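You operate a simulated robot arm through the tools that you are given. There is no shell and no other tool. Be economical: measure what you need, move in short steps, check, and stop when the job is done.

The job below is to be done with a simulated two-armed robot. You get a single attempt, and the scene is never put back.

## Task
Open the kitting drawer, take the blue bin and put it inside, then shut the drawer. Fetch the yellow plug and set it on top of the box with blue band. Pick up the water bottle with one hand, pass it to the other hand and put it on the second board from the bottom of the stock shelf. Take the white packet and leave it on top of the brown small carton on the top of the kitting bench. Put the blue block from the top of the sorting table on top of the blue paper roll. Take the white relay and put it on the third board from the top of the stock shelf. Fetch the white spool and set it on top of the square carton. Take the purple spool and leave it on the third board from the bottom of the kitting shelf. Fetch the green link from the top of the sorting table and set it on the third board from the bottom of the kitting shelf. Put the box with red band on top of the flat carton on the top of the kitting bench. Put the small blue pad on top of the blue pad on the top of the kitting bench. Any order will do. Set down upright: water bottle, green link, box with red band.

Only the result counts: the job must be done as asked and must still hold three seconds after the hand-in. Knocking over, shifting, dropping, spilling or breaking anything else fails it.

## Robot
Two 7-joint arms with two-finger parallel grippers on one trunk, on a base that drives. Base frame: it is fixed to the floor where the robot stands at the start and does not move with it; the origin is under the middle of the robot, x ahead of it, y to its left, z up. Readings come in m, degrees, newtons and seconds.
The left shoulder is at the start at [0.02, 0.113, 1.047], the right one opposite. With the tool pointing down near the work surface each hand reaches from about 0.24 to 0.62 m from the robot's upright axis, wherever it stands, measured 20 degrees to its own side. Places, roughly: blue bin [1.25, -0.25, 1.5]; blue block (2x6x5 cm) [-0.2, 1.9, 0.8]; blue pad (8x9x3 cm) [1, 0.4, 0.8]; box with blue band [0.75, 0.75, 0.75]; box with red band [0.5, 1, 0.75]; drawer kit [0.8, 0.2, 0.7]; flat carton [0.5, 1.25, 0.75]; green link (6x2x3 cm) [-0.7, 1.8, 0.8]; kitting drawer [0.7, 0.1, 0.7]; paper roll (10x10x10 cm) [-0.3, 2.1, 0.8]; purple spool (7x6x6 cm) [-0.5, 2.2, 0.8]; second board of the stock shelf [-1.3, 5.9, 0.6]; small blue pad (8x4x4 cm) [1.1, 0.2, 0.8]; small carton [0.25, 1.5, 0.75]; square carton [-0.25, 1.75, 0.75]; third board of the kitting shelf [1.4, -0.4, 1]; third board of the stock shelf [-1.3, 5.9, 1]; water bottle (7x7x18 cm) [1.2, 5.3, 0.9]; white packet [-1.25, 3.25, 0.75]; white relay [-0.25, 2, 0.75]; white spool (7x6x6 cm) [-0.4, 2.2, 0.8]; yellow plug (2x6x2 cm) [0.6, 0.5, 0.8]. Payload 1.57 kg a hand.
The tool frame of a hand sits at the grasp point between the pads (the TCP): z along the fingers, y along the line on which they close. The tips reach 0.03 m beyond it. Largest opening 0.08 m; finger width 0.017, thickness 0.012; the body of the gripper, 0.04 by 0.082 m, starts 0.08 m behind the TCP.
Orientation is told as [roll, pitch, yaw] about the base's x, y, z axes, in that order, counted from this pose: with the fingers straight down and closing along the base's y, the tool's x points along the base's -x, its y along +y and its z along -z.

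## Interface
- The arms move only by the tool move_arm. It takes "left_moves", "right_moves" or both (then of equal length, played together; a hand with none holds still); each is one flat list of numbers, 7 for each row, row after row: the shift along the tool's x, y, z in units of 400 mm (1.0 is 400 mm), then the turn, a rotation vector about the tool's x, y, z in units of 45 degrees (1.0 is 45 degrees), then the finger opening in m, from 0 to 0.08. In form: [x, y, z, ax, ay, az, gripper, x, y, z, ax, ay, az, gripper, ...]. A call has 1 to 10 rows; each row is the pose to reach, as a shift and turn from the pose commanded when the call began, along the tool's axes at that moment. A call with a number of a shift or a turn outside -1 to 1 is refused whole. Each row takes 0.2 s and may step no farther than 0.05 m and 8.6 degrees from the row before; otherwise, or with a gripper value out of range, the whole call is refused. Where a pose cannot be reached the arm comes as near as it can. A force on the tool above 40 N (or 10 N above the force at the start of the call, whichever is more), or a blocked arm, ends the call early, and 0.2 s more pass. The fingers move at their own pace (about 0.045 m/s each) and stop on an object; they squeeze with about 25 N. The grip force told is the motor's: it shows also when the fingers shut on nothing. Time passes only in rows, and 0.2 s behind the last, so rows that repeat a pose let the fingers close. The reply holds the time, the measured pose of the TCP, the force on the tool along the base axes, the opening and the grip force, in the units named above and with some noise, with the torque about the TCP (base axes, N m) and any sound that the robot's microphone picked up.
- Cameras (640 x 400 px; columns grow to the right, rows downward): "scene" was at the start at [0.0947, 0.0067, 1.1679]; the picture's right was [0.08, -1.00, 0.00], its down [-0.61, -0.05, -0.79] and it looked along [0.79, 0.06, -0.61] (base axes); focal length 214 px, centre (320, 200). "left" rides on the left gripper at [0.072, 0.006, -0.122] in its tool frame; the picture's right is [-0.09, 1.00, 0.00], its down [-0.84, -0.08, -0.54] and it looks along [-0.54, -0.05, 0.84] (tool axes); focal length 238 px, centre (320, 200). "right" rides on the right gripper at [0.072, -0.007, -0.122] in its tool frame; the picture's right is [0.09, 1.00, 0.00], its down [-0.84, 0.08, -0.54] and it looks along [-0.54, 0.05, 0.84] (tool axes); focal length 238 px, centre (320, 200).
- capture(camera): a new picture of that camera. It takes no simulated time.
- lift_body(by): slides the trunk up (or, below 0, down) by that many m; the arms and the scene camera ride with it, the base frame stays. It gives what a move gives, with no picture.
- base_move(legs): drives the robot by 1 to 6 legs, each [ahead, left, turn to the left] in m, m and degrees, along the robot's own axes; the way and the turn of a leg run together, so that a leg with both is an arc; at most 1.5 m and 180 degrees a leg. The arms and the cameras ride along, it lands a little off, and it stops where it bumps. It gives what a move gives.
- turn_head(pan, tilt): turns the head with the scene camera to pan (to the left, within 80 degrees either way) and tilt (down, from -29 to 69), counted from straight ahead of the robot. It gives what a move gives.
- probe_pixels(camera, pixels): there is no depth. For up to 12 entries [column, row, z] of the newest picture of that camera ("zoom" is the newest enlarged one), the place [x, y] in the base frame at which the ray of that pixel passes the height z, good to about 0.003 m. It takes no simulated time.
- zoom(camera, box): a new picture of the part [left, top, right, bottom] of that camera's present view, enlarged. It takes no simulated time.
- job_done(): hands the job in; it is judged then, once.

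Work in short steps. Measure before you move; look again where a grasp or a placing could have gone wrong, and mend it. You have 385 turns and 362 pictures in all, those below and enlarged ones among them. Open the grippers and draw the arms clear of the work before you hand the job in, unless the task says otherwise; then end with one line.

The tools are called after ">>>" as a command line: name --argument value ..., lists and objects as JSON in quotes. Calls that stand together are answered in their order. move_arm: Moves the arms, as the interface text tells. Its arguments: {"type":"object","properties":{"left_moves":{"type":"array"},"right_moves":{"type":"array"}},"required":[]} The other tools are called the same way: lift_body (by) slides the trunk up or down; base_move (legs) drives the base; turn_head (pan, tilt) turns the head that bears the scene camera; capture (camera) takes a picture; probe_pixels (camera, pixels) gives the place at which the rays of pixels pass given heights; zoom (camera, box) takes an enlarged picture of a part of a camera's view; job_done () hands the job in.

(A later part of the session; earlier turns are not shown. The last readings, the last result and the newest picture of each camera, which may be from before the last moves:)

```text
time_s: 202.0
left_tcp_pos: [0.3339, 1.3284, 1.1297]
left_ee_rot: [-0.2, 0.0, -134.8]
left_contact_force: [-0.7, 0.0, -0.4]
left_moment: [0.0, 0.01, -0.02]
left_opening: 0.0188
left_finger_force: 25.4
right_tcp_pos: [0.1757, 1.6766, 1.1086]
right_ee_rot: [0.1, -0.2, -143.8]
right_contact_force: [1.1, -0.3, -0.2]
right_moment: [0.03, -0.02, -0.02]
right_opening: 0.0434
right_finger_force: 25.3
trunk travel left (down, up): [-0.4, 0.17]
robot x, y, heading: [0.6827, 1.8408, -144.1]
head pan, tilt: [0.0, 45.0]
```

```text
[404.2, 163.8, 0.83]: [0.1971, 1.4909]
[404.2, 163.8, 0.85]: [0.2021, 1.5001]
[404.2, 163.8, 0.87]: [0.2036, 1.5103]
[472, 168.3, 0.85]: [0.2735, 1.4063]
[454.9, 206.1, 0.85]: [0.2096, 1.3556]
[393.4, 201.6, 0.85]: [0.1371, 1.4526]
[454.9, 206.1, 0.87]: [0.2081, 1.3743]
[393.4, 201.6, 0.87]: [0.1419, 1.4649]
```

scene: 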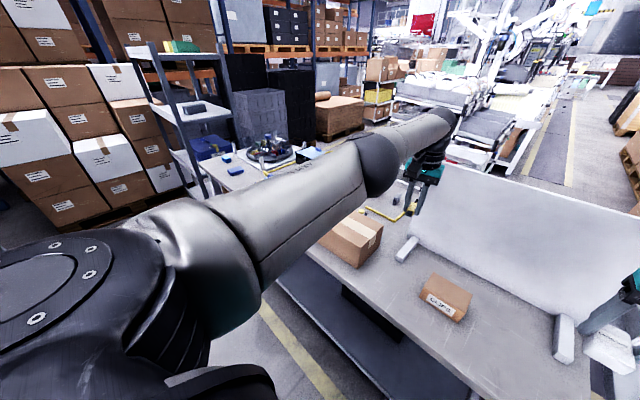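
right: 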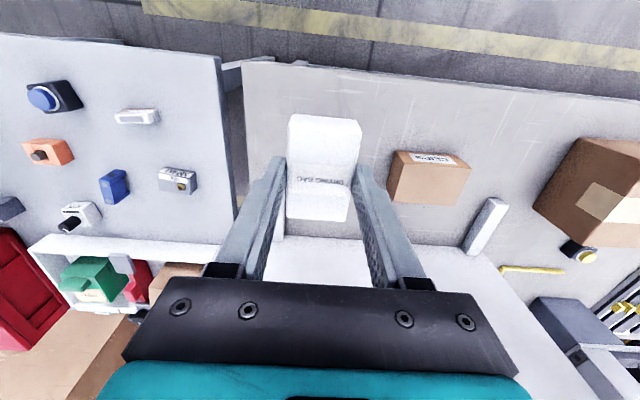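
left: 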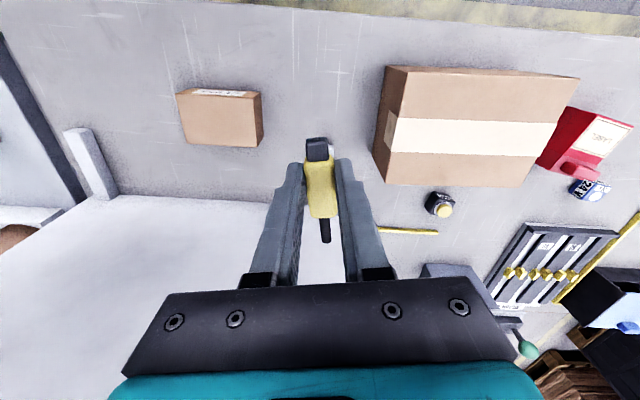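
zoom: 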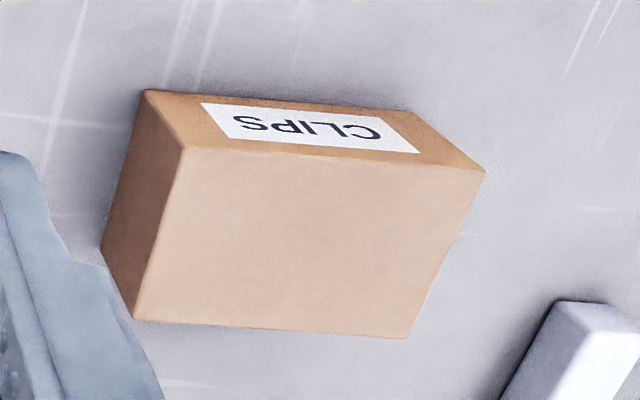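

Carton "CLIPS": top z≈0.86, centre ≈(0.205,1.434), 12×8 cm. Move base 0.12 ahead and 0.21 left so the packet hovers over it.

>>> base_move --legs '[[0.12, 0.21, 0]]'

>>> capture --camera "right"

```text
time_s: 203.8
left_tcp_pos: [0.3551, 1.0904, 1.1305]
left_ee_rot: [-0.1, 0.0, -135.1]
left_contact_force: [0.0, 1.0, -0.2]
left_moment: [0.02, -0.01, 0.0]
left_opening: 0.019
left_finger_force: 24.7
right_tcp_pos: [0.1974, 1.4384, 1.1079]
right_ee_rot: [0.1, -0.1, -143.9]
right_contact_force: [1.1, -0.8, 0.5]
right_moment: [0.03, -0.02, 0.0]
right_opening: 0.0432
right_finger_force: 24.9
trunk travel left (down, up): [-0.4, 0.17]
robot x, y, heading: [0.7013, 1.602, -144.4]
head pan, tilt: [0.0, 45.0]
```

```text
243 pictures are left
```

right: 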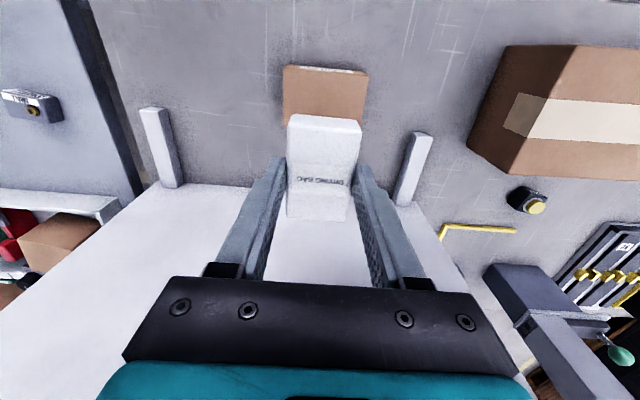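

>>> probe_pixels --camera "right" --pixels '[[170, 188, 0.795], [405, 205, 0.795], [250, 188, 0.795]]'

```text
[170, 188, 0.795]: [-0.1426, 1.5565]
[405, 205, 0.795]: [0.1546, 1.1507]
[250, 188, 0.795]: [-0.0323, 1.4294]
```

Panel is 20 cm beyond; descend to just above the carton.

>>> move_arm --right_moves '[0, 0.02, 0.1, 0, 0, 0, 0.0, 0, 0.02, 0.2, 0, 0, 0, 0.0, 0, 0.02, 0.3, 0, 0, 0, 0.0, 0, 0.02, 0.4, 0, 0, 0, 0.0]'

>>> capture --camera "scene"

>>> zoom --camera "scene" --box '[300, 150, 440, 250]'

```text
time_s: 204.8
left_tcp_pos: [0.3554, 1.0902, 1.1302]
left_ee_rot: [-0.1, 0.1, -134.9]
left_contact_force: [-0.5, 0.9, 0.0]
left_moment: [0.01, -0.02, 0.01]
left_opening: 0.0186
left_finger_force: 25.7
right_tcp_pos: [0.2022, 1.4322, 0.9482]
right_ee_rot: [0.1, -0.1, -143.9]
right_contact_force: [0.4, 0.1, -0.5]
right_moment: [-0.02, -0.01, 0.01]
right_opening: 0.0432
right_finger_force: 25.4
trunk travel left (down, up): [-0.4, 0.17]
robot x, y, heading: [0.7049, 1.6033, -144.3]
head pan, tilt: [0.0, 45.0]
```

```text
242 pictures are left
```

scene: 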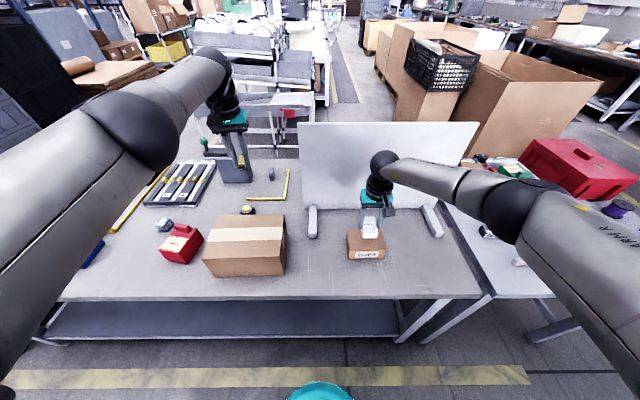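

```text
4.00 times, centred on (370, 200) of scene
```

zoom: 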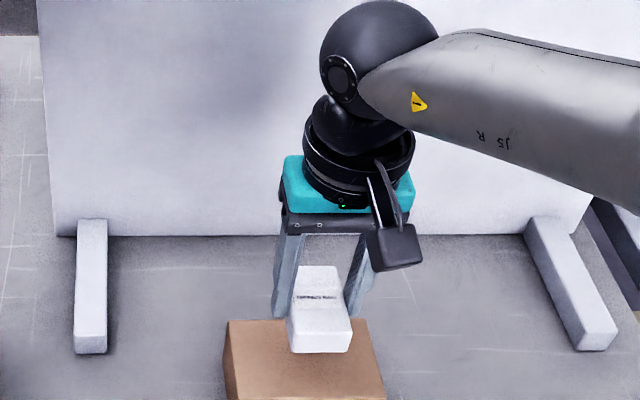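

Descend slowly to contact.

>>> move_arm --right_moves '[0, 0, 0.0125, 0, 0, 0, 0.0, 0, 0, 0.025, 0, 0, 0, 0.0, 0, 0, 0.0375, 0, 0, 0, 0.0, 0, 0, 0.05, 0, 0, 0, 0.0]'

>>> zoom --camera "scene" --box '[300, 150, 440, 275]'

```text
time_s: 205.8
left_tcp_pos: [0.3558, 1.0908, 1.1294]
left_ee_rot: [0.0, 0.0, -135.0]
left_contact_force: [-0.1, 0.0, -0.3]
left_moment: [0.01, -0.01, 0.0]
left_opening: 0.0188
left_finger_force: 25.1
right_tcp_pos: [0.2026, 1.4315, 0.9289]
right_ee_rot: [0.1, -0.1, -143.9]
right_contact_force: [0.5, -0.1, 0.1]
right_moment: [0.0, 0.01, 0.01]
right_opening: 0.0432
right_finger_force: 24.8
trunk travel left (down, up): [-0.4, 0.17]
robot x, y, heading: [0.7012, 1.6017, -144.5]
head pan, tilt: [0.0, 45.0]
```

```text
3.20 times, centred on (370, 212) of scene
```

zoom: 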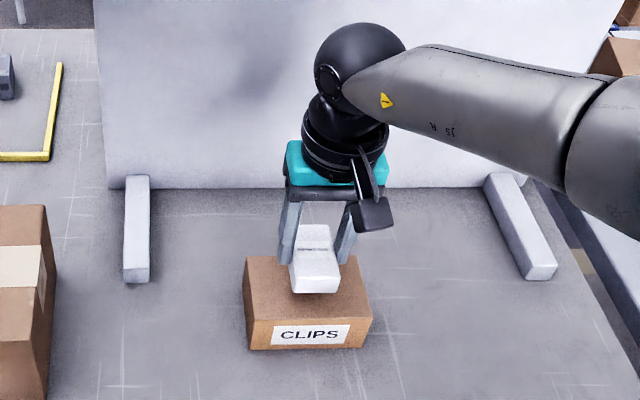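

>>> move_arm --right_moves '[0, 0, 0.01, 0, 0, 0, 0.0, 0, 0, 0.02, 0, 0, 0, 0.0, 0, 0, 0.03, 0, 0, 0, 0.0, 0, 0, 0.04, 0, 0, 0, 0.0, 0, 0, 0.05, 0, 0, 0, 0.0, 0, 0, 0.06, 0, 0, 0, 0.0]'

>>> zoom --camera "scene" --box '[300, 150, 440, 275]'

```text
time_s: 207.2
left_tcp_pos: [0.3561, 1.0908, 1.13]
left_ee_rot: [-0.2, 0.0, -135.0]
left_contact_force: [-0.2, 0.2, -1.0]
left_moment: [-0.02, 0.04, -0.03]
left_opening: 0.0189
left_finger_force: 24.7
right_tcp_pos: [0.2027, 1.4319, 0.9035]
right_ee_rot: [0.2, -0.1, -143.9]
right_contact_force: [-0.4, 0.3, -0.9]
right_moment: [-0.03, -0.03, -0.04]
right_opening: 0.0431
right_finger_force: 24.8
trunk travel left (down, up): [-0.4, 0.17]
robot x, y, heading: [0.7036, 1.6045, -144.5]
head pan, tilt: [0.0, 45.0]
```

```text
3.20 times, centred on (370, 212) of scene
```

zoom: 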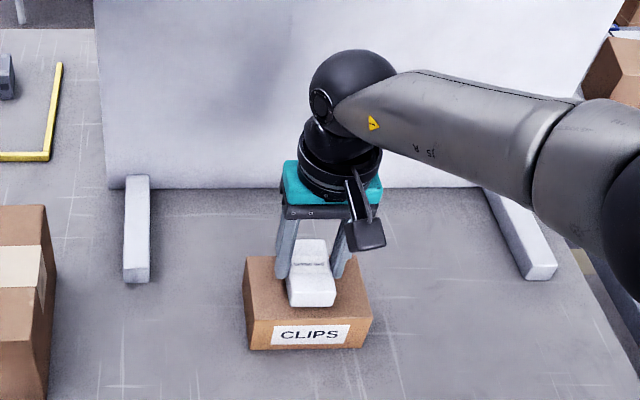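

>>> move_arm --right_moves '[0, 0, 0.006, 0, 0, 0, 0.0, 0, 0, 0.012, 0, 0, 0, 0.0, 0, 0, 0.018, 0, 0, 0, 0.0]'

>>> zoom --camera "scene" --box '[330, 200, 420, 260]'

```text
time_s: 208.0
left_tcp_pos: [0.3566, 1.0917, 1.1314]
left_ee_rot: [-0.1, -0.1, -135.0]
left_contact_force: [1.3, -0.4, -0.3]
left_moment: [-0.02, -0.01, 0.01]
left_opening: 0.019
left_finger_force: 24.9
right_tcp_pos: [0.2026, 1.4316, 0.8985]
right_ee_rot: [0.1, -0.4, -143.9]
right_contact_force: [2.4, 3.0, 15.3]
right_moment: [0.15, 0.07, 0.03]
right_opening: 0.0434
right_finger_force: 25.2
trunk travel left (down, up): [-0.4, 0.17]
robot x, y, heading: [0.7028, 1.6059, -144.3]
head pan, tilt: [0.0, 45.0]
```

```text
6.67 times, centred on (375, 230) of scene
```

zoom: 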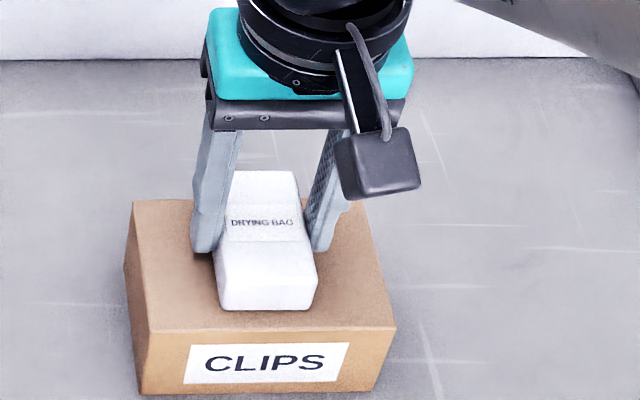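

Contact. Release and rise.

>>> move_arm --right_moves '[0, 0, -0.005, 0, 0, 0, 0.06, 0, 0, -0.005, 0, 0, 0, 0.06, 0, 0, -0.08, 0, 0, 0, 0.06, 0, 0, -0.18, 0, 0, 0, 0.06, 0, 0, -0.28, 0, 0, 0, 0.06, 0, 0, -0.4, 0, 0, 0, 0.06, 0, 0, -0.52, 0, 0, 0, 0.06, 0, 0, -0.64, 0, 0, 0, 0.06]'

>>> zoom --camera "scene" --box '[300, 160, 440, 275]'

```text
time_s: 209.8
left_tcp_pos: [0.3562, 1.0902, 1.1301]
left_ee_rot: [-0.1, 0.0, -135.0]
left_contact_force: [0.5, 1.0, -0.5]
left_moment: [-0.02, 0.02, -0.01]
left_opening: 0.0189
left_finger_force: 24.8
right_tcp_pos: [0.202, 1.4326, 1.1536]
right_ee_rot: [0.1, -0.1, -143.9]
right_contact_force: [0.9, 0.5, 0.2]
right_moment: [0.01, 0.01, -0.02]
right_opening: 0.0599
right_finger_force: 0.1
trunk travel left (down, up): [-0.4, 0.17]
robot x, y, heading: [0.7043, 1.602, -144.6]
head pan, tilt: [0.0, 45.0]
```

```text
3.48 times, centred on (370, 218) of scene
```

zoom: 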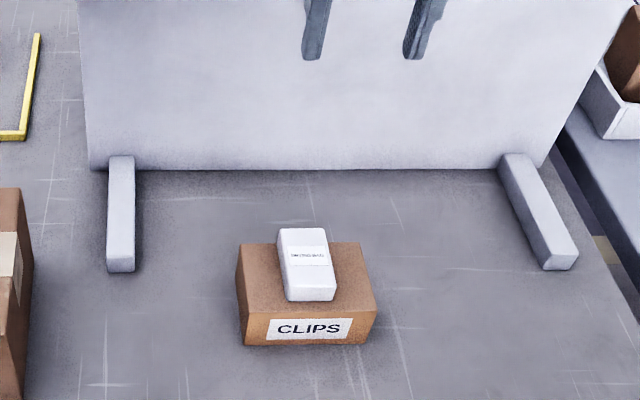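

Packet placed. Now probe the red box and flat carton from the present scene picture.

>>> capture --camera "scene"

>>> zoom --camera "scene" --box '[60, 180, 300, 310]'

>>> capture --camera "left"

```text
236 pictures are left
```

scene: 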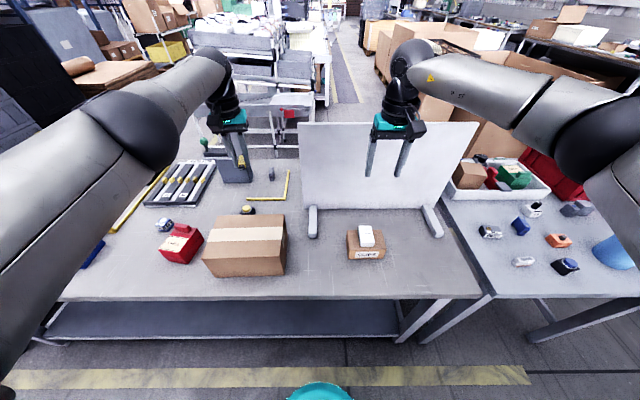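

```text
2.67 times, centred on (180, 245) of scene
```

zoom: 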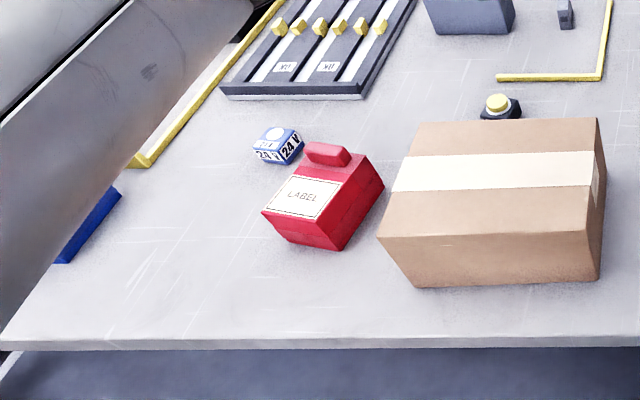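

```text
234 pictures are left
```

left: 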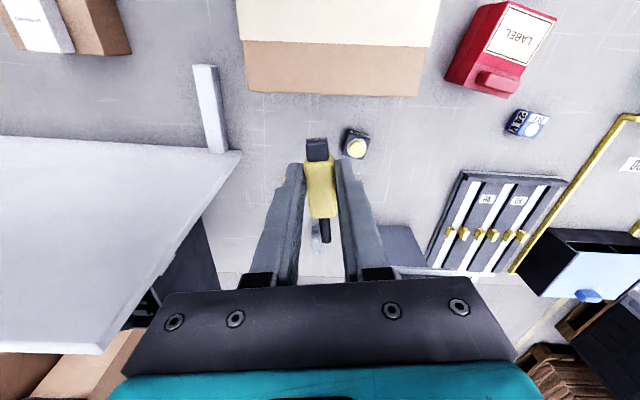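

>>> probe_pixels --camera "zoom" --pixels '[[283, 240, 0.795], [340, 250, 0.795], [384, 190, 0.795], [264, 211, 0.86], [322, 219, 0.86], [362, 155, 0.86], [378, 237, 0.9], [583, 232, 0.9], [597, 119, 0.9], [424, 122, 0.9], [420, 288, 0.795], [600, 278, 0.795]]'

>>> probe_pixels --camera "left" --pixels '[[248, 90, 0.9], [417, 97, 0.9], [248, 90, 0.92], [417, 97, 0.92], [420, 97, 0.88]]'

```text
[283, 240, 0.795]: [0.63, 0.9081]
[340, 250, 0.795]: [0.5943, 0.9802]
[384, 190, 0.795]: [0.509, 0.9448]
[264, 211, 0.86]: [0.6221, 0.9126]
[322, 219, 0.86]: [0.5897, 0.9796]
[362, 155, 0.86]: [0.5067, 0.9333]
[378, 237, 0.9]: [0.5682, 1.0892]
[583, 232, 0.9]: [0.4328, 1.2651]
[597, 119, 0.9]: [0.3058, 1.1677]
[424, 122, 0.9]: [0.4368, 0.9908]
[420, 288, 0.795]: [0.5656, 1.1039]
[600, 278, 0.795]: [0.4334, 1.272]
```

```text
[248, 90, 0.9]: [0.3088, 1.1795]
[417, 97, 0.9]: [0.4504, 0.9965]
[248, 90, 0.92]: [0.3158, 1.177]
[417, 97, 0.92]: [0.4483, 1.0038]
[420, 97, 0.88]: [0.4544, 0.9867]
```

Flat carton top z≈0.90, centre (0.436,1.128). Red box ≈8×9×6.5 cm. Slide left 0.5 m to work on the boxes.

>>> base_move --legs '[[0, 0.5, 0]]'

>>> capture --camera "scene"

>>> capture --camera "left"

>>> capture --camera "right"

```text
time_s: 212.7
left_tcp_pos: [0.6489, 0.6806, 1.1296]
left_ee_rot: [-0.1, 0.1, -134.9]
left_contact_force: [-0.1, 0.2, -0.1]
left_moment: [0.0, -0.03, 0.02]
left_opening: 0.0186
left_finger_force: 25.3
right_tcp_pos: [0.4955, 1.0223, 1.1527]
right_ee_rot: [0.1, -0.1, -143.9]
right_contact_force: [0.7, -0.1, -1.0]
right_moment: [0.03, 0.0, -0.02]
right_opening: 0.0599
right_finger_force: 0.1
trunk travel left (down, up): [-0.4, 0.17]
robot x, y, heading: [0.995, 1.1942, -144.2]
head pan, tilt: [0.0, 45.0]
```

```text
233 pictures are left
```

scene: 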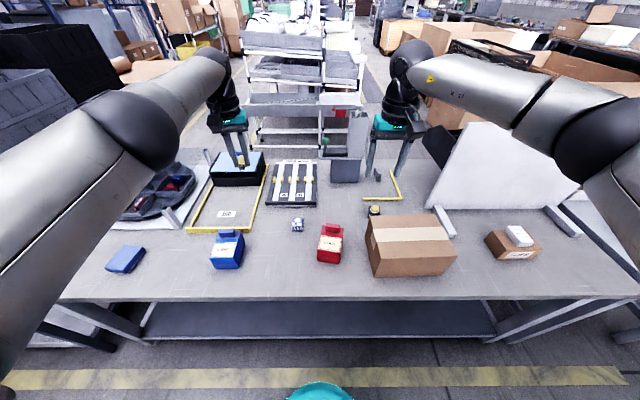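

```text
232 pictures are left
```

left: 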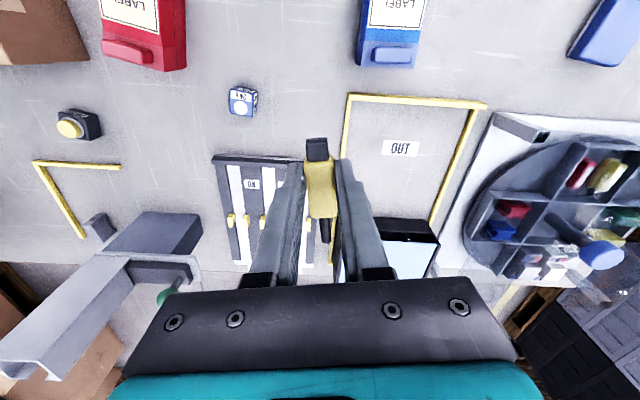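

```text
231 pictures are left
```

right: 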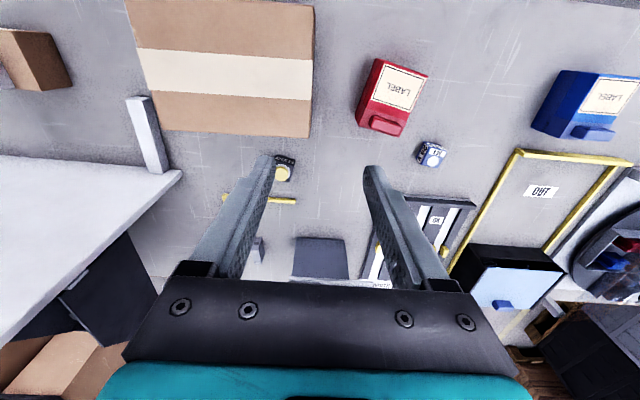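

>>> zoom --camera "scene" --box '[190, 200, 360, 290]'

>>> zoom --camera "right" --box '[330, 40, 460, 150]'

>>> zoom --camera "right" --box '[510, 50, 640, 150]'

```text
3.76 times, centred on (275, 245) of scene
```

zoom: 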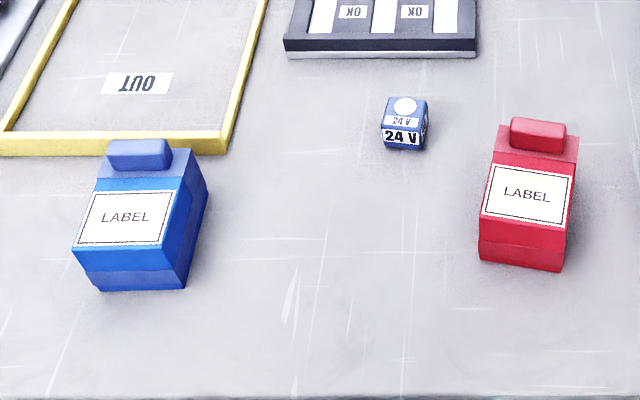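

```text
3.64 times, centred on (395, 95) of right
```

zoom: 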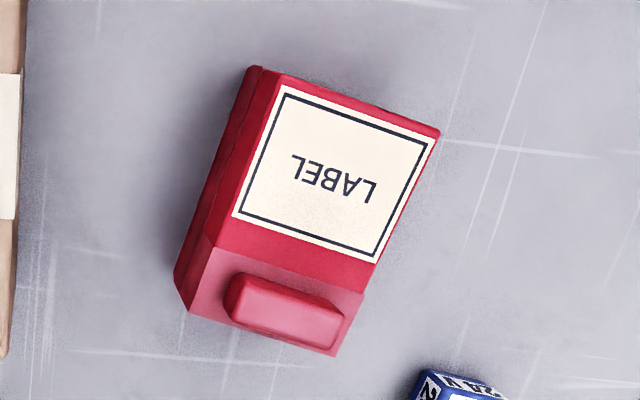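

```text
4.00 times, centred on (575, 100) of right
```

zoom: 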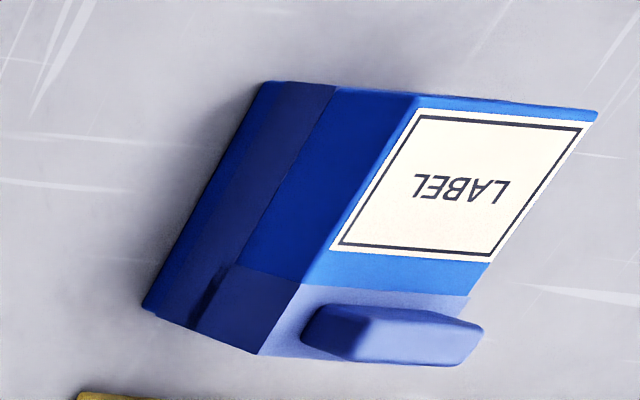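

>>> probe_pixels --camera "scene" --pixels '[[317.7, 249.5, 0.85], [317.7, 249.5, 0.87], [340.8, 253, 0.85], [340.8, 253, 0.87], [322.2, 225, 0.86], [343.7, 228.5, 0.86], [317.7, 260.2, 0.795], [339.5, 263.9, 0.795]]'

>>> probe_pixels --camera "right" --pixels '[[427.4, 76.5, 0.85], [427.4, 76.5, 0.87], [384, 60.6, 0.85], [384, 60.6, 0.87], [399.1, 137.5, 0.86], [359.3, 125.2, 0.86]]'

```text
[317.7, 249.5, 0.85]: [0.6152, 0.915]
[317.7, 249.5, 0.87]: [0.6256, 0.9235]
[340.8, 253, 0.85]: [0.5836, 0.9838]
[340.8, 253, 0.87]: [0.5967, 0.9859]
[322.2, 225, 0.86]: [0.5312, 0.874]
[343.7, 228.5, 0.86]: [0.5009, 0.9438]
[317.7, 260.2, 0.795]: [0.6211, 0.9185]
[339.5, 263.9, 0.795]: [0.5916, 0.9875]
```

```text
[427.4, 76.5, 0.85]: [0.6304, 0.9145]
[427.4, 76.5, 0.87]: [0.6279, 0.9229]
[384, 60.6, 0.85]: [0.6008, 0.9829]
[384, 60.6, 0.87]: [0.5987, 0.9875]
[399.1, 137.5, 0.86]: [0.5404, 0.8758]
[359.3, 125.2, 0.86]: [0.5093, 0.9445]
```

>>> probe_pixels --camera "scene" --pixels '[[223.8, 249, 0.872], [209.8, 256.8, 0.872], [233, 257, 0.872], [214, 242.5, 0.872], [236.8, 242.5, 0.872], [216.6, 268.9, 0.795], [238.9, 268.7, 0.795], [125, 262, 0.81], [125, 248, 0.82]]'

>>> zoom --camera "scene" --box '[80, 220, 260, 300]'

```text
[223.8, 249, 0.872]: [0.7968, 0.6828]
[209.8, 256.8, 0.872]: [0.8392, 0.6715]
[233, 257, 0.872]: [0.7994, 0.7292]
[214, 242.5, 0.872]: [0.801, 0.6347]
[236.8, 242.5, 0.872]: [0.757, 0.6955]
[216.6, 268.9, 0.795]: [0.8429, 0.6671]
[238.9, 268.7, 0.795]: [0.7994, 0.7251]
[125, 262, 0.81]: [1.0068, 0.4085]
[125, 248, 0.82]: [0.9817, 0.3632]
```

```text
3.56 times, centred on (170, 260) of scene
```

zoom: 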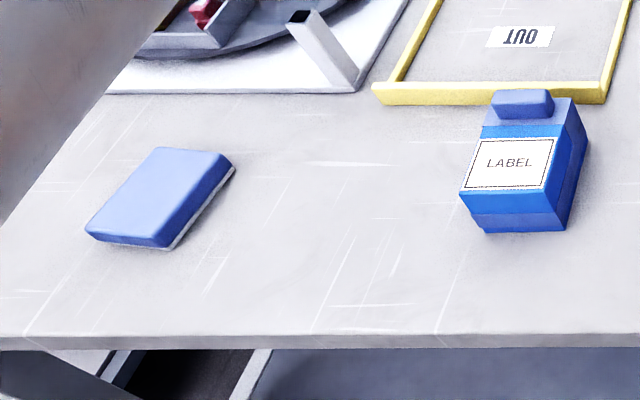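

Plan: place the plug on the blue box's label area (centre ≈(0.797,0.681), top z≈0.872). Rotate left tool 10°, raise right hand, then align with the base.

>>> move_arm --left_moves '[0, 0, 0, 0, 0, 0.111, 0, 0, 0, 0, 0, 0, 0.222, 0, 0, 0, 0, 0, 0, 0.222, 0]' --right_moves '[0, 0, -0.1, 0, 0, 0, 0.06, 0, 0, -0.2, 0, 0, 0, 0.06, 0, 0, -0.3, 0, 0, 0, 0.06]'

>>> base_move --legs '[[-0.12, 0.087, 0]]'

>>> capture --camera "left"

```text
time_s: 213.5
left_tcp_pos: [0.6486, 0.6828, 1.1297]
left_ee_rot: [-0.1, 0.0, -145.0]
left_contact_force: [0.7, -0.1, 0.2]
left_moment: [0.02, 0.0, 0.0]
left_opening: 0.0185
left_finger_force: 24.7
right_tcp_pos: [0.4959, 1.0231, 1.2752]
right_ee_rot: [0.0, -0.1, -143.9]
right_contact_force: [0.4, 0.6, -0.6]
right_moment: [0.01, 0.05, 0.01]
right_opening: 0.0599
right_finger_force: 0.0
trunk travel left (down, up): [-0.4, 0.17]
robot x, y, heading: [0.9969, 1.1971, -144.4]
head pan, tilt: [0.0, 45.0]
```

```text
time_s: 214.9
left_tcp_pos: [0.7961, 0.681, 1.1302]
left_ee_rot: [-0.1, -0.1, -144.9]
left_contact_force: [-0.3, 0.4, 0.6]
left_moment: [0.02, 0.05, -0.01]
left_opening: 0.0188
left_finger_force: 24.6
right_tcp_pos: [0.6439, 1.0213, 1.2721]
right_ee_rot: [0.0, -0.1, -143.8]
right_contact_force: [0.2, -0.1, -0.3]
right_moment: [0.02, 0.03, -0.02]
right_opening: 0.0599
right_finger_force: 0.1
trunk travel left (down, up): [-0.4, 0.17]
robot x, y, heading: [1.144, 1.1939, -144.1]
head pan, tilt: [0.0, 45.0]
```

```text
226 pictures are left
```

left: 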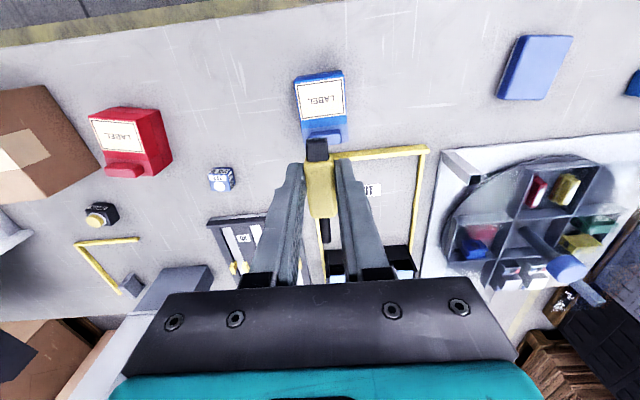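

Aligned over the label (image (321,100)). Lower trunk 0.2, check.

>>> lift_body --by -0.2

>>> capture --camera "left"

>>> zoom --camera "scene" --box '[160, 150, 360, 290]'

```text
time_s: 217.1
left_tcp_pos: [0.7955, 0.6822, 0.9313]
left_ee_rot: [-0.1, 0.0, -144.9]
left_contact_force: [-0.3, 0.0, -0.8]
left_moment: [-0.02, 0.0, -0.01]
left_opening: 0.0189
left_finger_force: 24.8
right_tcp_pos: [0.6423, 1.0211, 1.0735]
right_ee_rot: [0.1, -0.1, -143.8]
right_contact_force: [0.2, -0.1, -0.5]
right_moment: [0.0, -0.02, -0.02]
right_opening: 0.0603
right_finger_force: 0.1
trunk travel left (down, up): [-0.2, 0.37]
robot x, y, heading: [1.1428, 1.1948, -144.5]
head pan, tilt: [0.0, 45.0]
```

```text
225 pictures are left
```

left: 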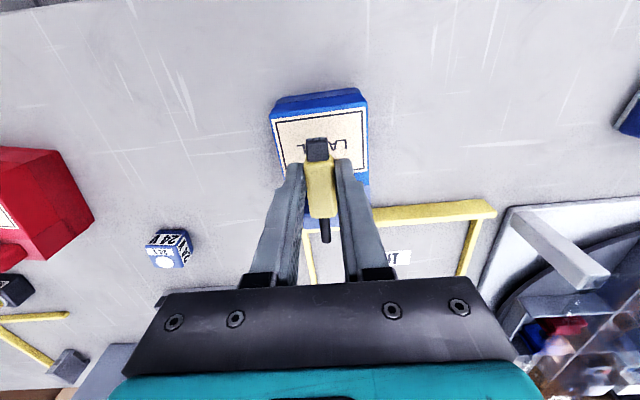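

```text
2.86 times, centred on (260, 220) of scene
```

zoom: 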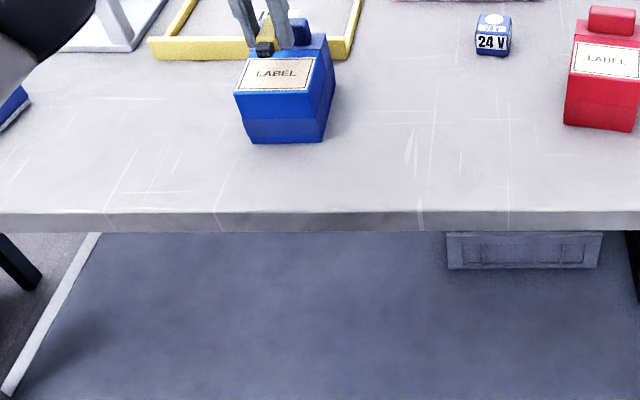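

The tab behind the label would hit the plug's tail. Rotate the plug 30° and shift 9 mm toward me before lowering.

>>> move_arm --left_moves '[0.012, -0.0045, 0, 0, 0, -0.167, 0, 0.023, -0.0045, 0, 0, 0, -0.333, 0, 0.023, -0.0045, 0, 0, 0, -0.5, 0, 0.023, -0.0045, 0, 0, 0, -0.667, 0, 0.023, -0.0045, 0, 0, 0, -0.667, 0]'

>>> capture --camera "left"

```text
time_s: 218.3
left_tcp_pos: [0.8035, 0.6879, 0.9308]
left_ee_rot: [0.0, 0.0, -114.7]
left_contact_force: [-0.3, 0.0, -0.6]
left_moment: [0.0, 0.01, -0.01]
left_opening: 0.0187
left_finger_force: 25.2
right_tcp_pos: [0.6416, 1.023, 1.072]
right_ee_rot: [0.1, -0.1, -143.9]
right_contact_force: [0.3, 0.1, 0.5]
right_moment: [-0.03, 0.02, 0.01]
right_opening: 0.06
right_finger_force: 0.1
trunk travel left (down, up): [-0.2, 0.37]
robot x, y, heading: [1.1401, 1.1937, -144.5]
head pan, tilt: [0.0, 45.0]
```

```text
223 pictures are left
```

left: 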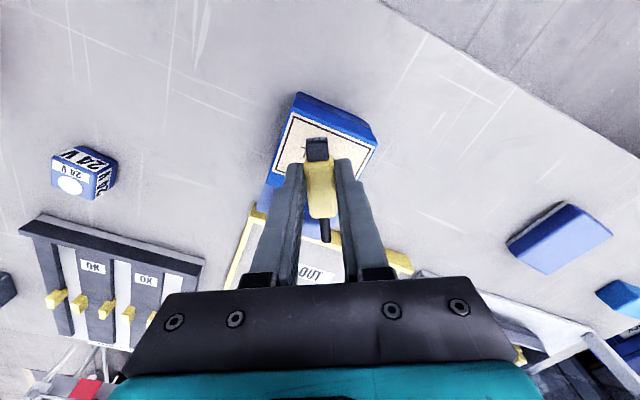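

Descend gently to contact.

>>> move_arm --left_moves '[0, 0, 0.02, 0, 0, 0, 0, 0, 0, 0.035, 0, 0, 0, 0, 0, 0, 0.045, 0, 0, 0, 0, 0, 0, 0.052, 0, 0, 0, 0]'

>>> zoom --camera "scene" --box '[200, 140, 320, 220]'

```text
time_s: 219.3
left_tcp_pos: [0.8012, 0.6883, 0.9092]
left_ee_rot: [-0.1, 0.0, -114.8]
left_contact_force: [-0.1, 0.2, -1.1]
left_moment: [0.04, 0.02, 0.01]
left_opening: 0.0185
left_finger_force: 24.8
right_tcp_pos: [0.6412, 1.0213, 1.0719]
right_ee_rot: [0.1, 0.0, -143.8]
right_contact_force: [-0.2, -0.5, 0.6]
right_moment: [0.0, 0.0, -0.02]
right_opening: 0.0599
right_finger_force: 0.1
trunk travel left (down, up): [-0.2, 0.37]
robot x, y, heading: [1.1437, 1.1914, -144.0]
head pan, tilt: [0.0, 45.0]
```

```text
5.00 times, centred on (260, 180) of scene
```

zoom: 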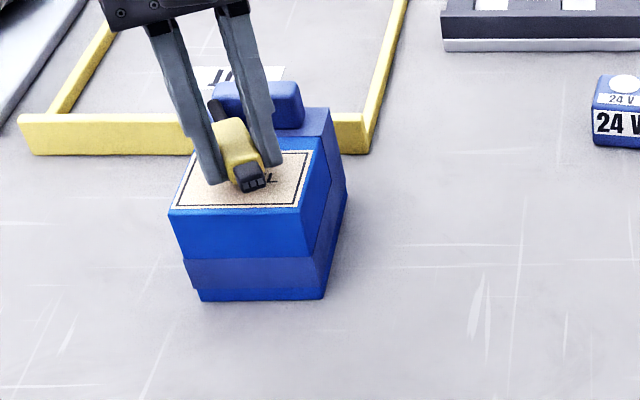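

>>> move_arm --left_moves '[0, 0, 0.006, 0, 0, 0, 0, 0, 0, 0.012, 0, 0, 0, 0]'

```text
time_s: 219.9
left_tcp_pos: [0.802, 0.6882, 0.9049]
left_ee_rot: [-0.1, 0.0, -114.9]
left_contact_force: [-0.4, 0.1, -0.8]
left_moment: [0.02, 0.01, -0.03]
left_opening: 0.0188
left_finger_force: 24.8
right_tcp_pos: [0.6414, 1.0218, 1.0731]
right_ee_rot: [0.1, -0.1, -143.9]
right_contact_force: [-0.7, -0.1, -0.5]
right_moment: [0.04, 0.03, 0.03]
right_opening: 0.0602
right_finger_force: 0.1
trunk travel left (down, up): [-0.2, 0.37]
robot x, y, heading: [1.1416, 1.1947, -144.1]
head pan, tilt: [0.0, 45.0]
```

>>> move_arm --left_moves '[0, 0, 0.005, 0, 0, 0, 0, 0, 0, 0.01, 0, 0, 0, 0, 0, 0, 0.015, 0, 0, 0, 0]'

>>> zoom --camera "scene" --box '[200, 140, 320, 220]'

```text
time_s: 220.7
left_tcp_pos: [0.8023, 0.6885, 0.8989]
left_ee_rot: [-0.1, -0.1, -115.0]
left_contact_force: [1.0, -0.1, 7.2]
left_moment: [-0.08, -0.05, 0.01]
left_opening: 0.0188
left_finger_force: 25.5
right_tcp_pos: [0.642, 1.0226, 1.0734]
right_ee_rot: [0.1, -0.1, -143.8]
right_contact_force: [0.1, -0.2, -0.4]
right_moment: [0.0, -0.02, 0.0]
right_opening: 0.0602
right_finger_force: 0.1
trunk travel left (down, up): [-0.2, 0.37]
robot x, y, heading: [1.1431, 1.1987, -144.3]
head pan, tilt: [0.0, 45.0]
```

```text
5.00 times, centred on (260, 180) of scene
```

zoom: 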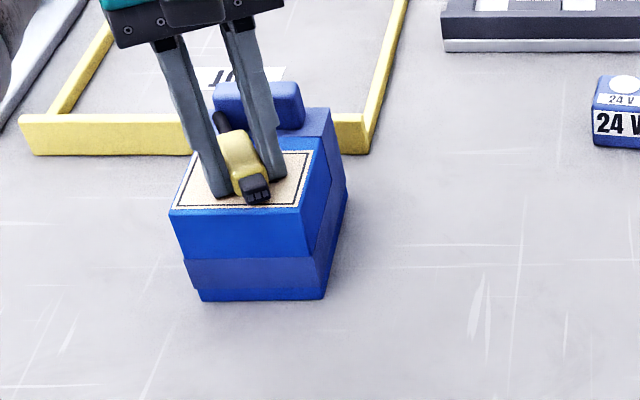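

Contact. Open modestly and rise.

>>> move_arm --left_moves '[0, 0, 0, 0, 0, 0, 0.032, 0, 0, 0, 0, 0, 0, 0.032, 0, 0, -0.05, 0, 0, 0, 0.032, 0, 0, -0.12, 0, 0, 0, 0.032, 0, 0, -0.22, 0, 0, 0, 0.04, 0, 0, -0.32, 0, 0, 0, 0.06, 0, 0, -0.42, 0, 0, 0, 0.06]'

>>> zoom --camera "scene" --box '[200, 140, 320, 220]'

```text
time_s: 222.3
left_tcp_pos: [0.8091, 0.691, 1.067]
left_ee_rot: [-0.1, 0.0, -114.9]
left_contact_force: [0.0, -0.2, -0.6]
left_moment: [-0.02, -0.02, -0.01]
left_opening: 0.06
left_finger_force: 0.1
left hand out of reach, approached as far as the arm can: row 7
right_tcp_pos: [0.6429, 1.0227, 1.0735]
right_ee_rot: [0.1, 0.0, -143.8]
right_contact_force: [0.2, 0.3, 0.4]
right_moment: [-0.03, 0.03, -0.03]
right_opening: 0.0601
right_finger_force: 0.1
trunk travel left (down, up): [-0.2, 0.37]
robot x, y, heading: [1.1436, 1.1951, -144.4]
head pan, tilt: [0.0, 45.0]
```

```text
5.00 times, centred on (260, 180) of scene
```

zoom: 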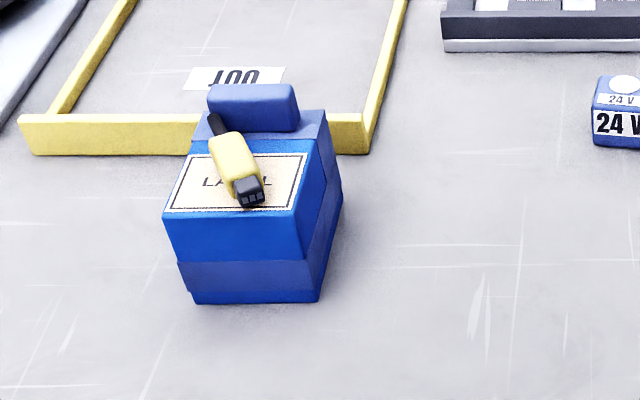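

Plug is set. Now the red box: drive 0.115 ahead, yaw right hand 12.6° clockwise, open fully.

>>> base_move --legs '[[0.115, 0, 0]]'

>>> move_arm --right_moves '[0, 0.036, 0.06, 0, 0, 0.14, 0.08, 0, 0.0725, 0.12, 0, 0, 0.28, 0.08, 0, 0.0725, 0.12, 0, 0, 0.28, 0.08]'

>>> capture --camera "right"

```text
time_s: 223.5
left_tcp_pos: [0.7153, 0.6224, 1.0657]
left_ee_rot: [0.0, -0.1, -114.8]
left_contact_force: [0.2, -0.1, -0.4]
left_moment: [0.01, -0.04, -0.02]
left_opening: 0.0601
left_finger_force: 0.1
right_tcp_pos: [0.5485, 0.9535, 1.0723]
right_ee_rot: [0.1, -0.1, -143.8]
right_contact_force: [-0.8, 0.3, 0.4]
right_moment: [-0.03, 0.01, -0.01]
right_opening: 0.0602
right_finger_force: 0.0
trunk travel left (down, up): [-0.2, 0.37]
robot x, y, heading: [1.0511, 1.1266, -144.2]
head pan, tilt: [0.0, 45.0]
```

```text
time_s: 224.3
left_tcp_pos: [0.7154, 0.623, 1.0652]
left_ee_rot: [0.0, 0.0, -114.8]
left_contact_force: [0.1, -0.2, -0.1]
left_moment: [0.0, 0.0, 0.01]
left_opening: 0.0599
left_finger_force: 0.0
right_tcp_pos: [0.5652, 0.931, 1.024]
right_ee_rot: [0.1, -0.1, -156.4]
right_contact_force: [-1.0, 0.0, -0.1]
right_moment: [0.0, -0.01, 0.0]
right_opening: 0.0802
right_finger_force: 0.0
trunk travel left (down, up): [-0.2, 0.37]
robot x, y, heading: [1.0518, 1.129, -144.1]
head pan, tilt: [0.0, 45.0]
```

```text
219 pictures are left
```

right: 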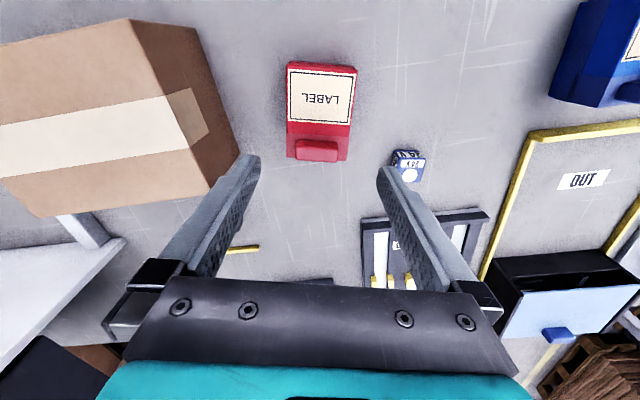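

Laterally centred. Shift 8 mm back, descend to TCP z≈0.866.

>>> move_arm --right_moves '[0.02, 0, 0.08, 0, 0, 0, 0.08, 0.02, 0, 0.18, 0, 0, 0, 0.08, 0.02, 0, 0.27, 0, 0, 0, 0.08]'

>>> capture --camera "right"

>>> zoom --camera "scene" --box '[260, 150, 440, 270]'

```text
time_s: 225.1
left_tcp_pos: [0.7154, 0.622, 1.0644]
left_ee_rot: [-0.2, -0.1, -114.8]
left_contact_force: [-0.6, 0.4, -0.3]
left_moment: [-0.01, 0.0, -0.01]
left_opening: 0.06
left_finger_force: 0.0
right_tcp_pos: [0.5724, 0.9337, 0.9149]
right_ee_rot: [0.1, 0.0, -156.3]
right_contact_force: [0.0, 0.8, -0.9]
right_moment: [0.01, -0.01, 0.01]
right_opening: 0.0799
right_finger_force: 0.1
trunk travel left (down, up): [-0.2, 0.37]
robot x, y, heading: [1.0514, 1.128, -144.2]
head pan, tilt: [0.0, 45.0]
```

```text
218 pictures are left
```

right: 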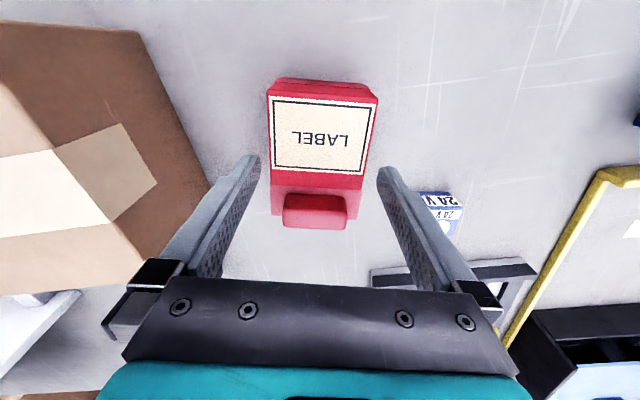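

```text
3.33 times, centred on (350, 210) of scene
```

zoom: 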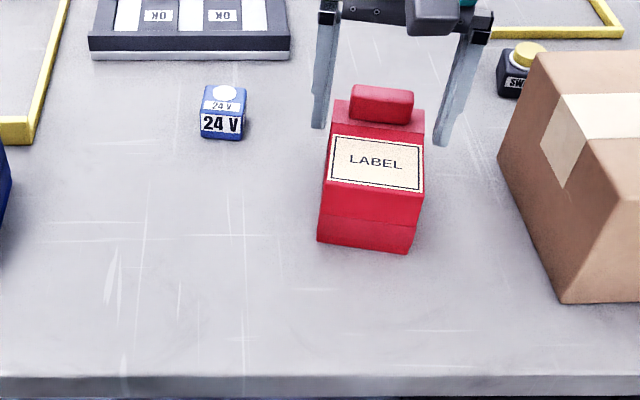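

Slight 3.5° yaw correction, then descend 5 cm around the box.

>>> move_arm --right_moves '[0, 0, 0.02, 0, 0, 0.08, 0.08, 0, 0, 0.045, 0, 0, 0.08, 0.08, 0, 0, 0.07, 0, 0, 0.08, 0.08, 0, 0, 0.095, 0, 0, 0.08, 0.08, 0, 0, 0.12, 0, 0, 0.08, 0.08]'

>>> zoom --camera "scene" --box '[300, 150, 420, 250]'

>>> capture --camera "right"

```text
time_s: 226.3
left_tcp_pos: [0.7152, 0.6221, 1.0636]
left_ee_rot: [-0.1, -0.1, -114.7]
left_contact_force: [-0.1, 0.0, -0.2]
left_moment: [0.0, 0.04, -0.03]
left_opening: 0.0601
left_finger_force: 0.1
right_tcp_pos: [0.5725, 0.9333, 0.8672]
right_ee_rot: [0.2, 0.0, -160.0]
right_contact_force: [-0.4, -0.3, 0.0]
right_moment: [0.01, -0.01, 0.01]
right_opening: 0.0802
right_finger_force: 0.0
trunk travel left (down, up): [-0.2, 0.37]
robot x, y, heading: [1.0444, 1.1261, -144.2]
head pan, tilt: [0.0, 45.0]
```

```text
4.00 times, centred on (360, 200) of scene
```

zoom: 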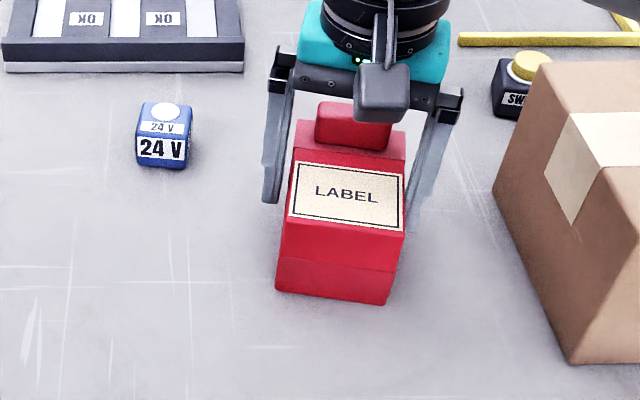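

```text
215 pictures are left
```

right: 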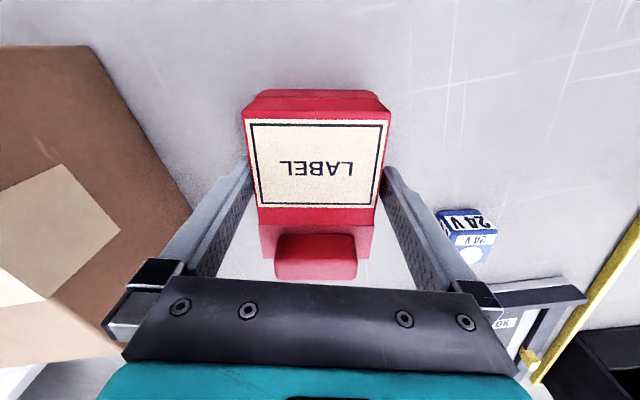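

Fingers flank the box. Close and lift.

>>> move_arm --right_moves '[0, 0, 0, 0, 0, 0, 0.04, 0, 0, 0, 0, 0, 0, 0.04, 0, 0, -0.02, 0, 0, 0, 0.04, 0, 0, -0.08, 0, 0, 0, 0.04]'

>>> zoom --camera "scene" --box '[300, 150, 420, 250]'

```text
time_s: 227.3
left_tcp_pos: [0.7138, 0.6224, 1.0648]
left_ee_rot: [-0.2, 0.0, -114.9]
left_contact_force: [-0.2, -0.3, -0.1]
left_moment: [-0.01, -0.01, 0.03]
left_opening: 0.0599
left_finger_force: 0.0
right_tcp_pos: [0.573, 0.9333, 0.9001]
right_ee_rot: [0.2, -0.1, -159.8]
right_contact_force: [0.5, 0.0, -2.7]
right_moment: [0.02, -0.03, 0.0]
right_opening: 0.0749
right_finger_force: 25.4
trunk travel left (down, up): [-0.2, 0.37]
robot x, y, heading: [1.0501, 1.127, -144.2]
head pan, tilt: [0.0, 45.0]
```

```text
4.00 times, centred on (360, 200) of scene
```

zoom: 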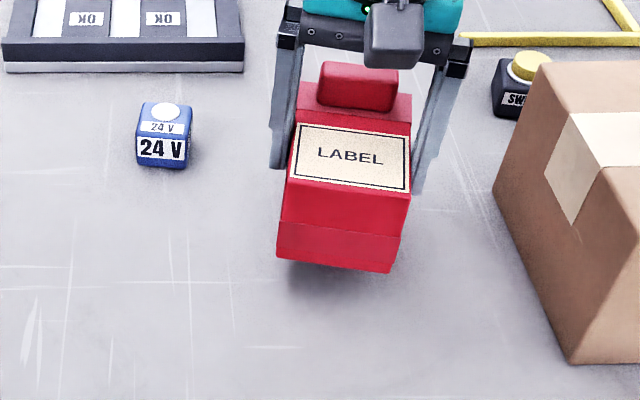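

Held. Raise the trunk, slide right 0.235 to be over the flat carton.

>>> lift_body --by 0.14

>>> base_move --legs '[[-0.009, -0.235, 0]]'

>>> capture --camera "scene"

>>> capture --camera "right"

```text
time_s: 229.0
left_tcp_pos: [0.7154, 0.622, 1.2055]
left_ee_rot: [-0.1, -0.1, -114.7]
left_contact_force: [0.3, 0.4, -0.8]
left_moment: [-0.03, -0.01, -0.04]
left_opening: 0.0601
left_finger_force: 0.2
right_tcp_pos: [0.5725, 0.9317, 1.0389]
right_ee_rot: [0.1, 0.0, -160.0]
right_contact_force: [0.8, 0.4, -2.8]
right_moment: [0.01, -0.01, -0.01]
right_opening: 0.0748
right_finger_force: 25.2
trunk travel left (down, up): [-0.34, 0.23]
robot x, y, heading: [1.0498, 1.1309, -144.0]
head pan, tilt: [0.0, 45.0]
```

```text
time_s: 230.7
left_tcp_pos: [0.5821, 0.8209, 1.205]
left_ee_rot: [0.0, -0.1, -114.8]
left_contact_force: [-0.5, 0.1, 0.7]
left_moment: [-0.02, 0.0, 0.02]
left_opening: 0.0601
left_finger_force: 0.2
right_tcp_pos: [0.4406, 1.1319, 1.0388]
right_ee_rot: [0.2, 0.1, -160.0]
right_contact_force: [-0.6, 0.6, -1.9]
right_moment: [0.02, 0.03, -0.02]
right_opening: 0.0744
right_finger_force: 25.0
trunk travel left (down, up): [-0.34, 0.23]
robot x, y, heading: [0.9183, 1.3236, -144.1]
head pan, tilt: [0.0, 45.0]
```

```text
213 pictures are left
```

scene: 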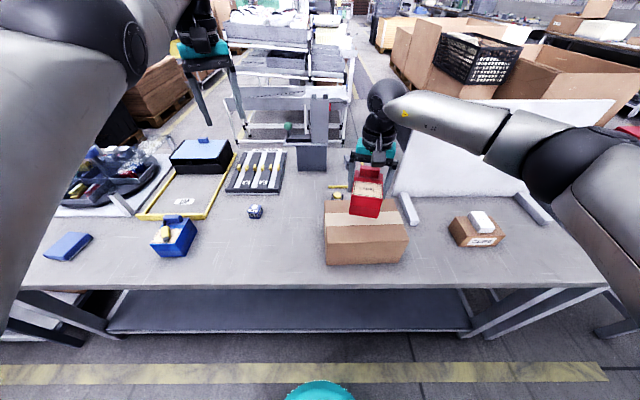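

```text
212 pictures are left
```

right: 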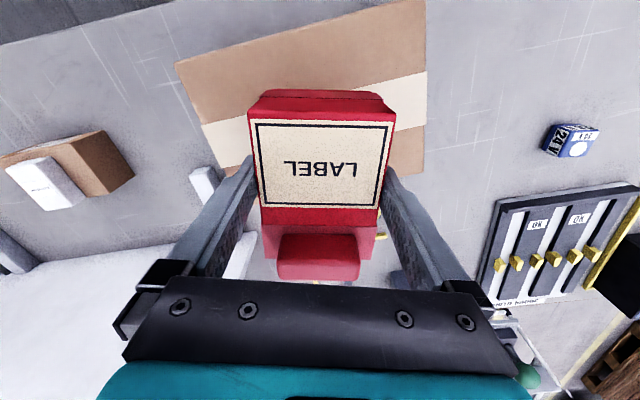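

Over the carton centre. Lower to contact.

>>> move_arm --right_moves '[0, 0, 0.05, 0, 0, 0, 0.04, 0, 0, 0.1, 0, 0, 0, 0.04, 0, 0, 0.14, 0, 0, 0, 0.04, 0, 0, 0.15, 0, 0, 0, 0.04, 0, 0, 0.16, 0, 0, 0, 0.04]'

>>> zoom --camera "scene" --box '[300, 140, 440, 280]'

```text
time_s: 231.9
left_tcp_pos: [0.5833, 0.8202, 1.2048]
left_ee_rot: [0.0, 0.0, -114.8]
left_contact_force: [-0.1, 0.6, -1.0]
left_moment: [0.03, -0.01, 0.02]
left_opening: 0.0601
left_finger_force: 0.1
right_tcp_pos: [0.4386, 1.128, 0.9857]
right_ee_rot: [0.5, -0.7, -159.9]
right_contact_force: [2.6, 4.2, 12.5]
right_moment: [0.04, 0.04, -0.03]
right_opening: 0.0746
right_finger_force: 25.0
trunk travel left (down, up): [-0.34, 0.23]
robot x, y, heading: [0.9152, 1.3251, -144.3]
head pan, tilt: [0.0, 45.0]
stopped in row 5 (right hand): the force on the tool passed its limit at 43 N (the readings are from after the stop); the commanded pose is now the measured one
```

```text
2.86 times, centred on (370, 210) of scene
```

zoom: 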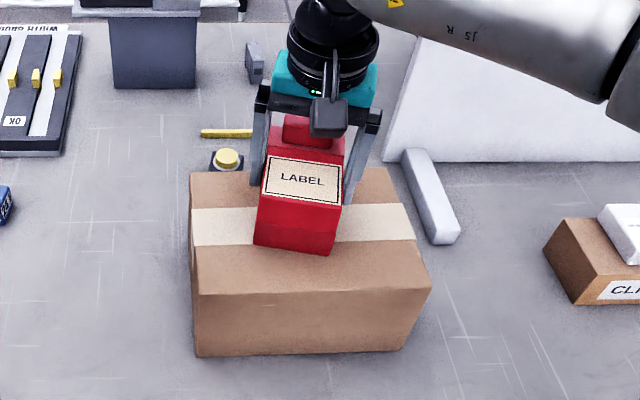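

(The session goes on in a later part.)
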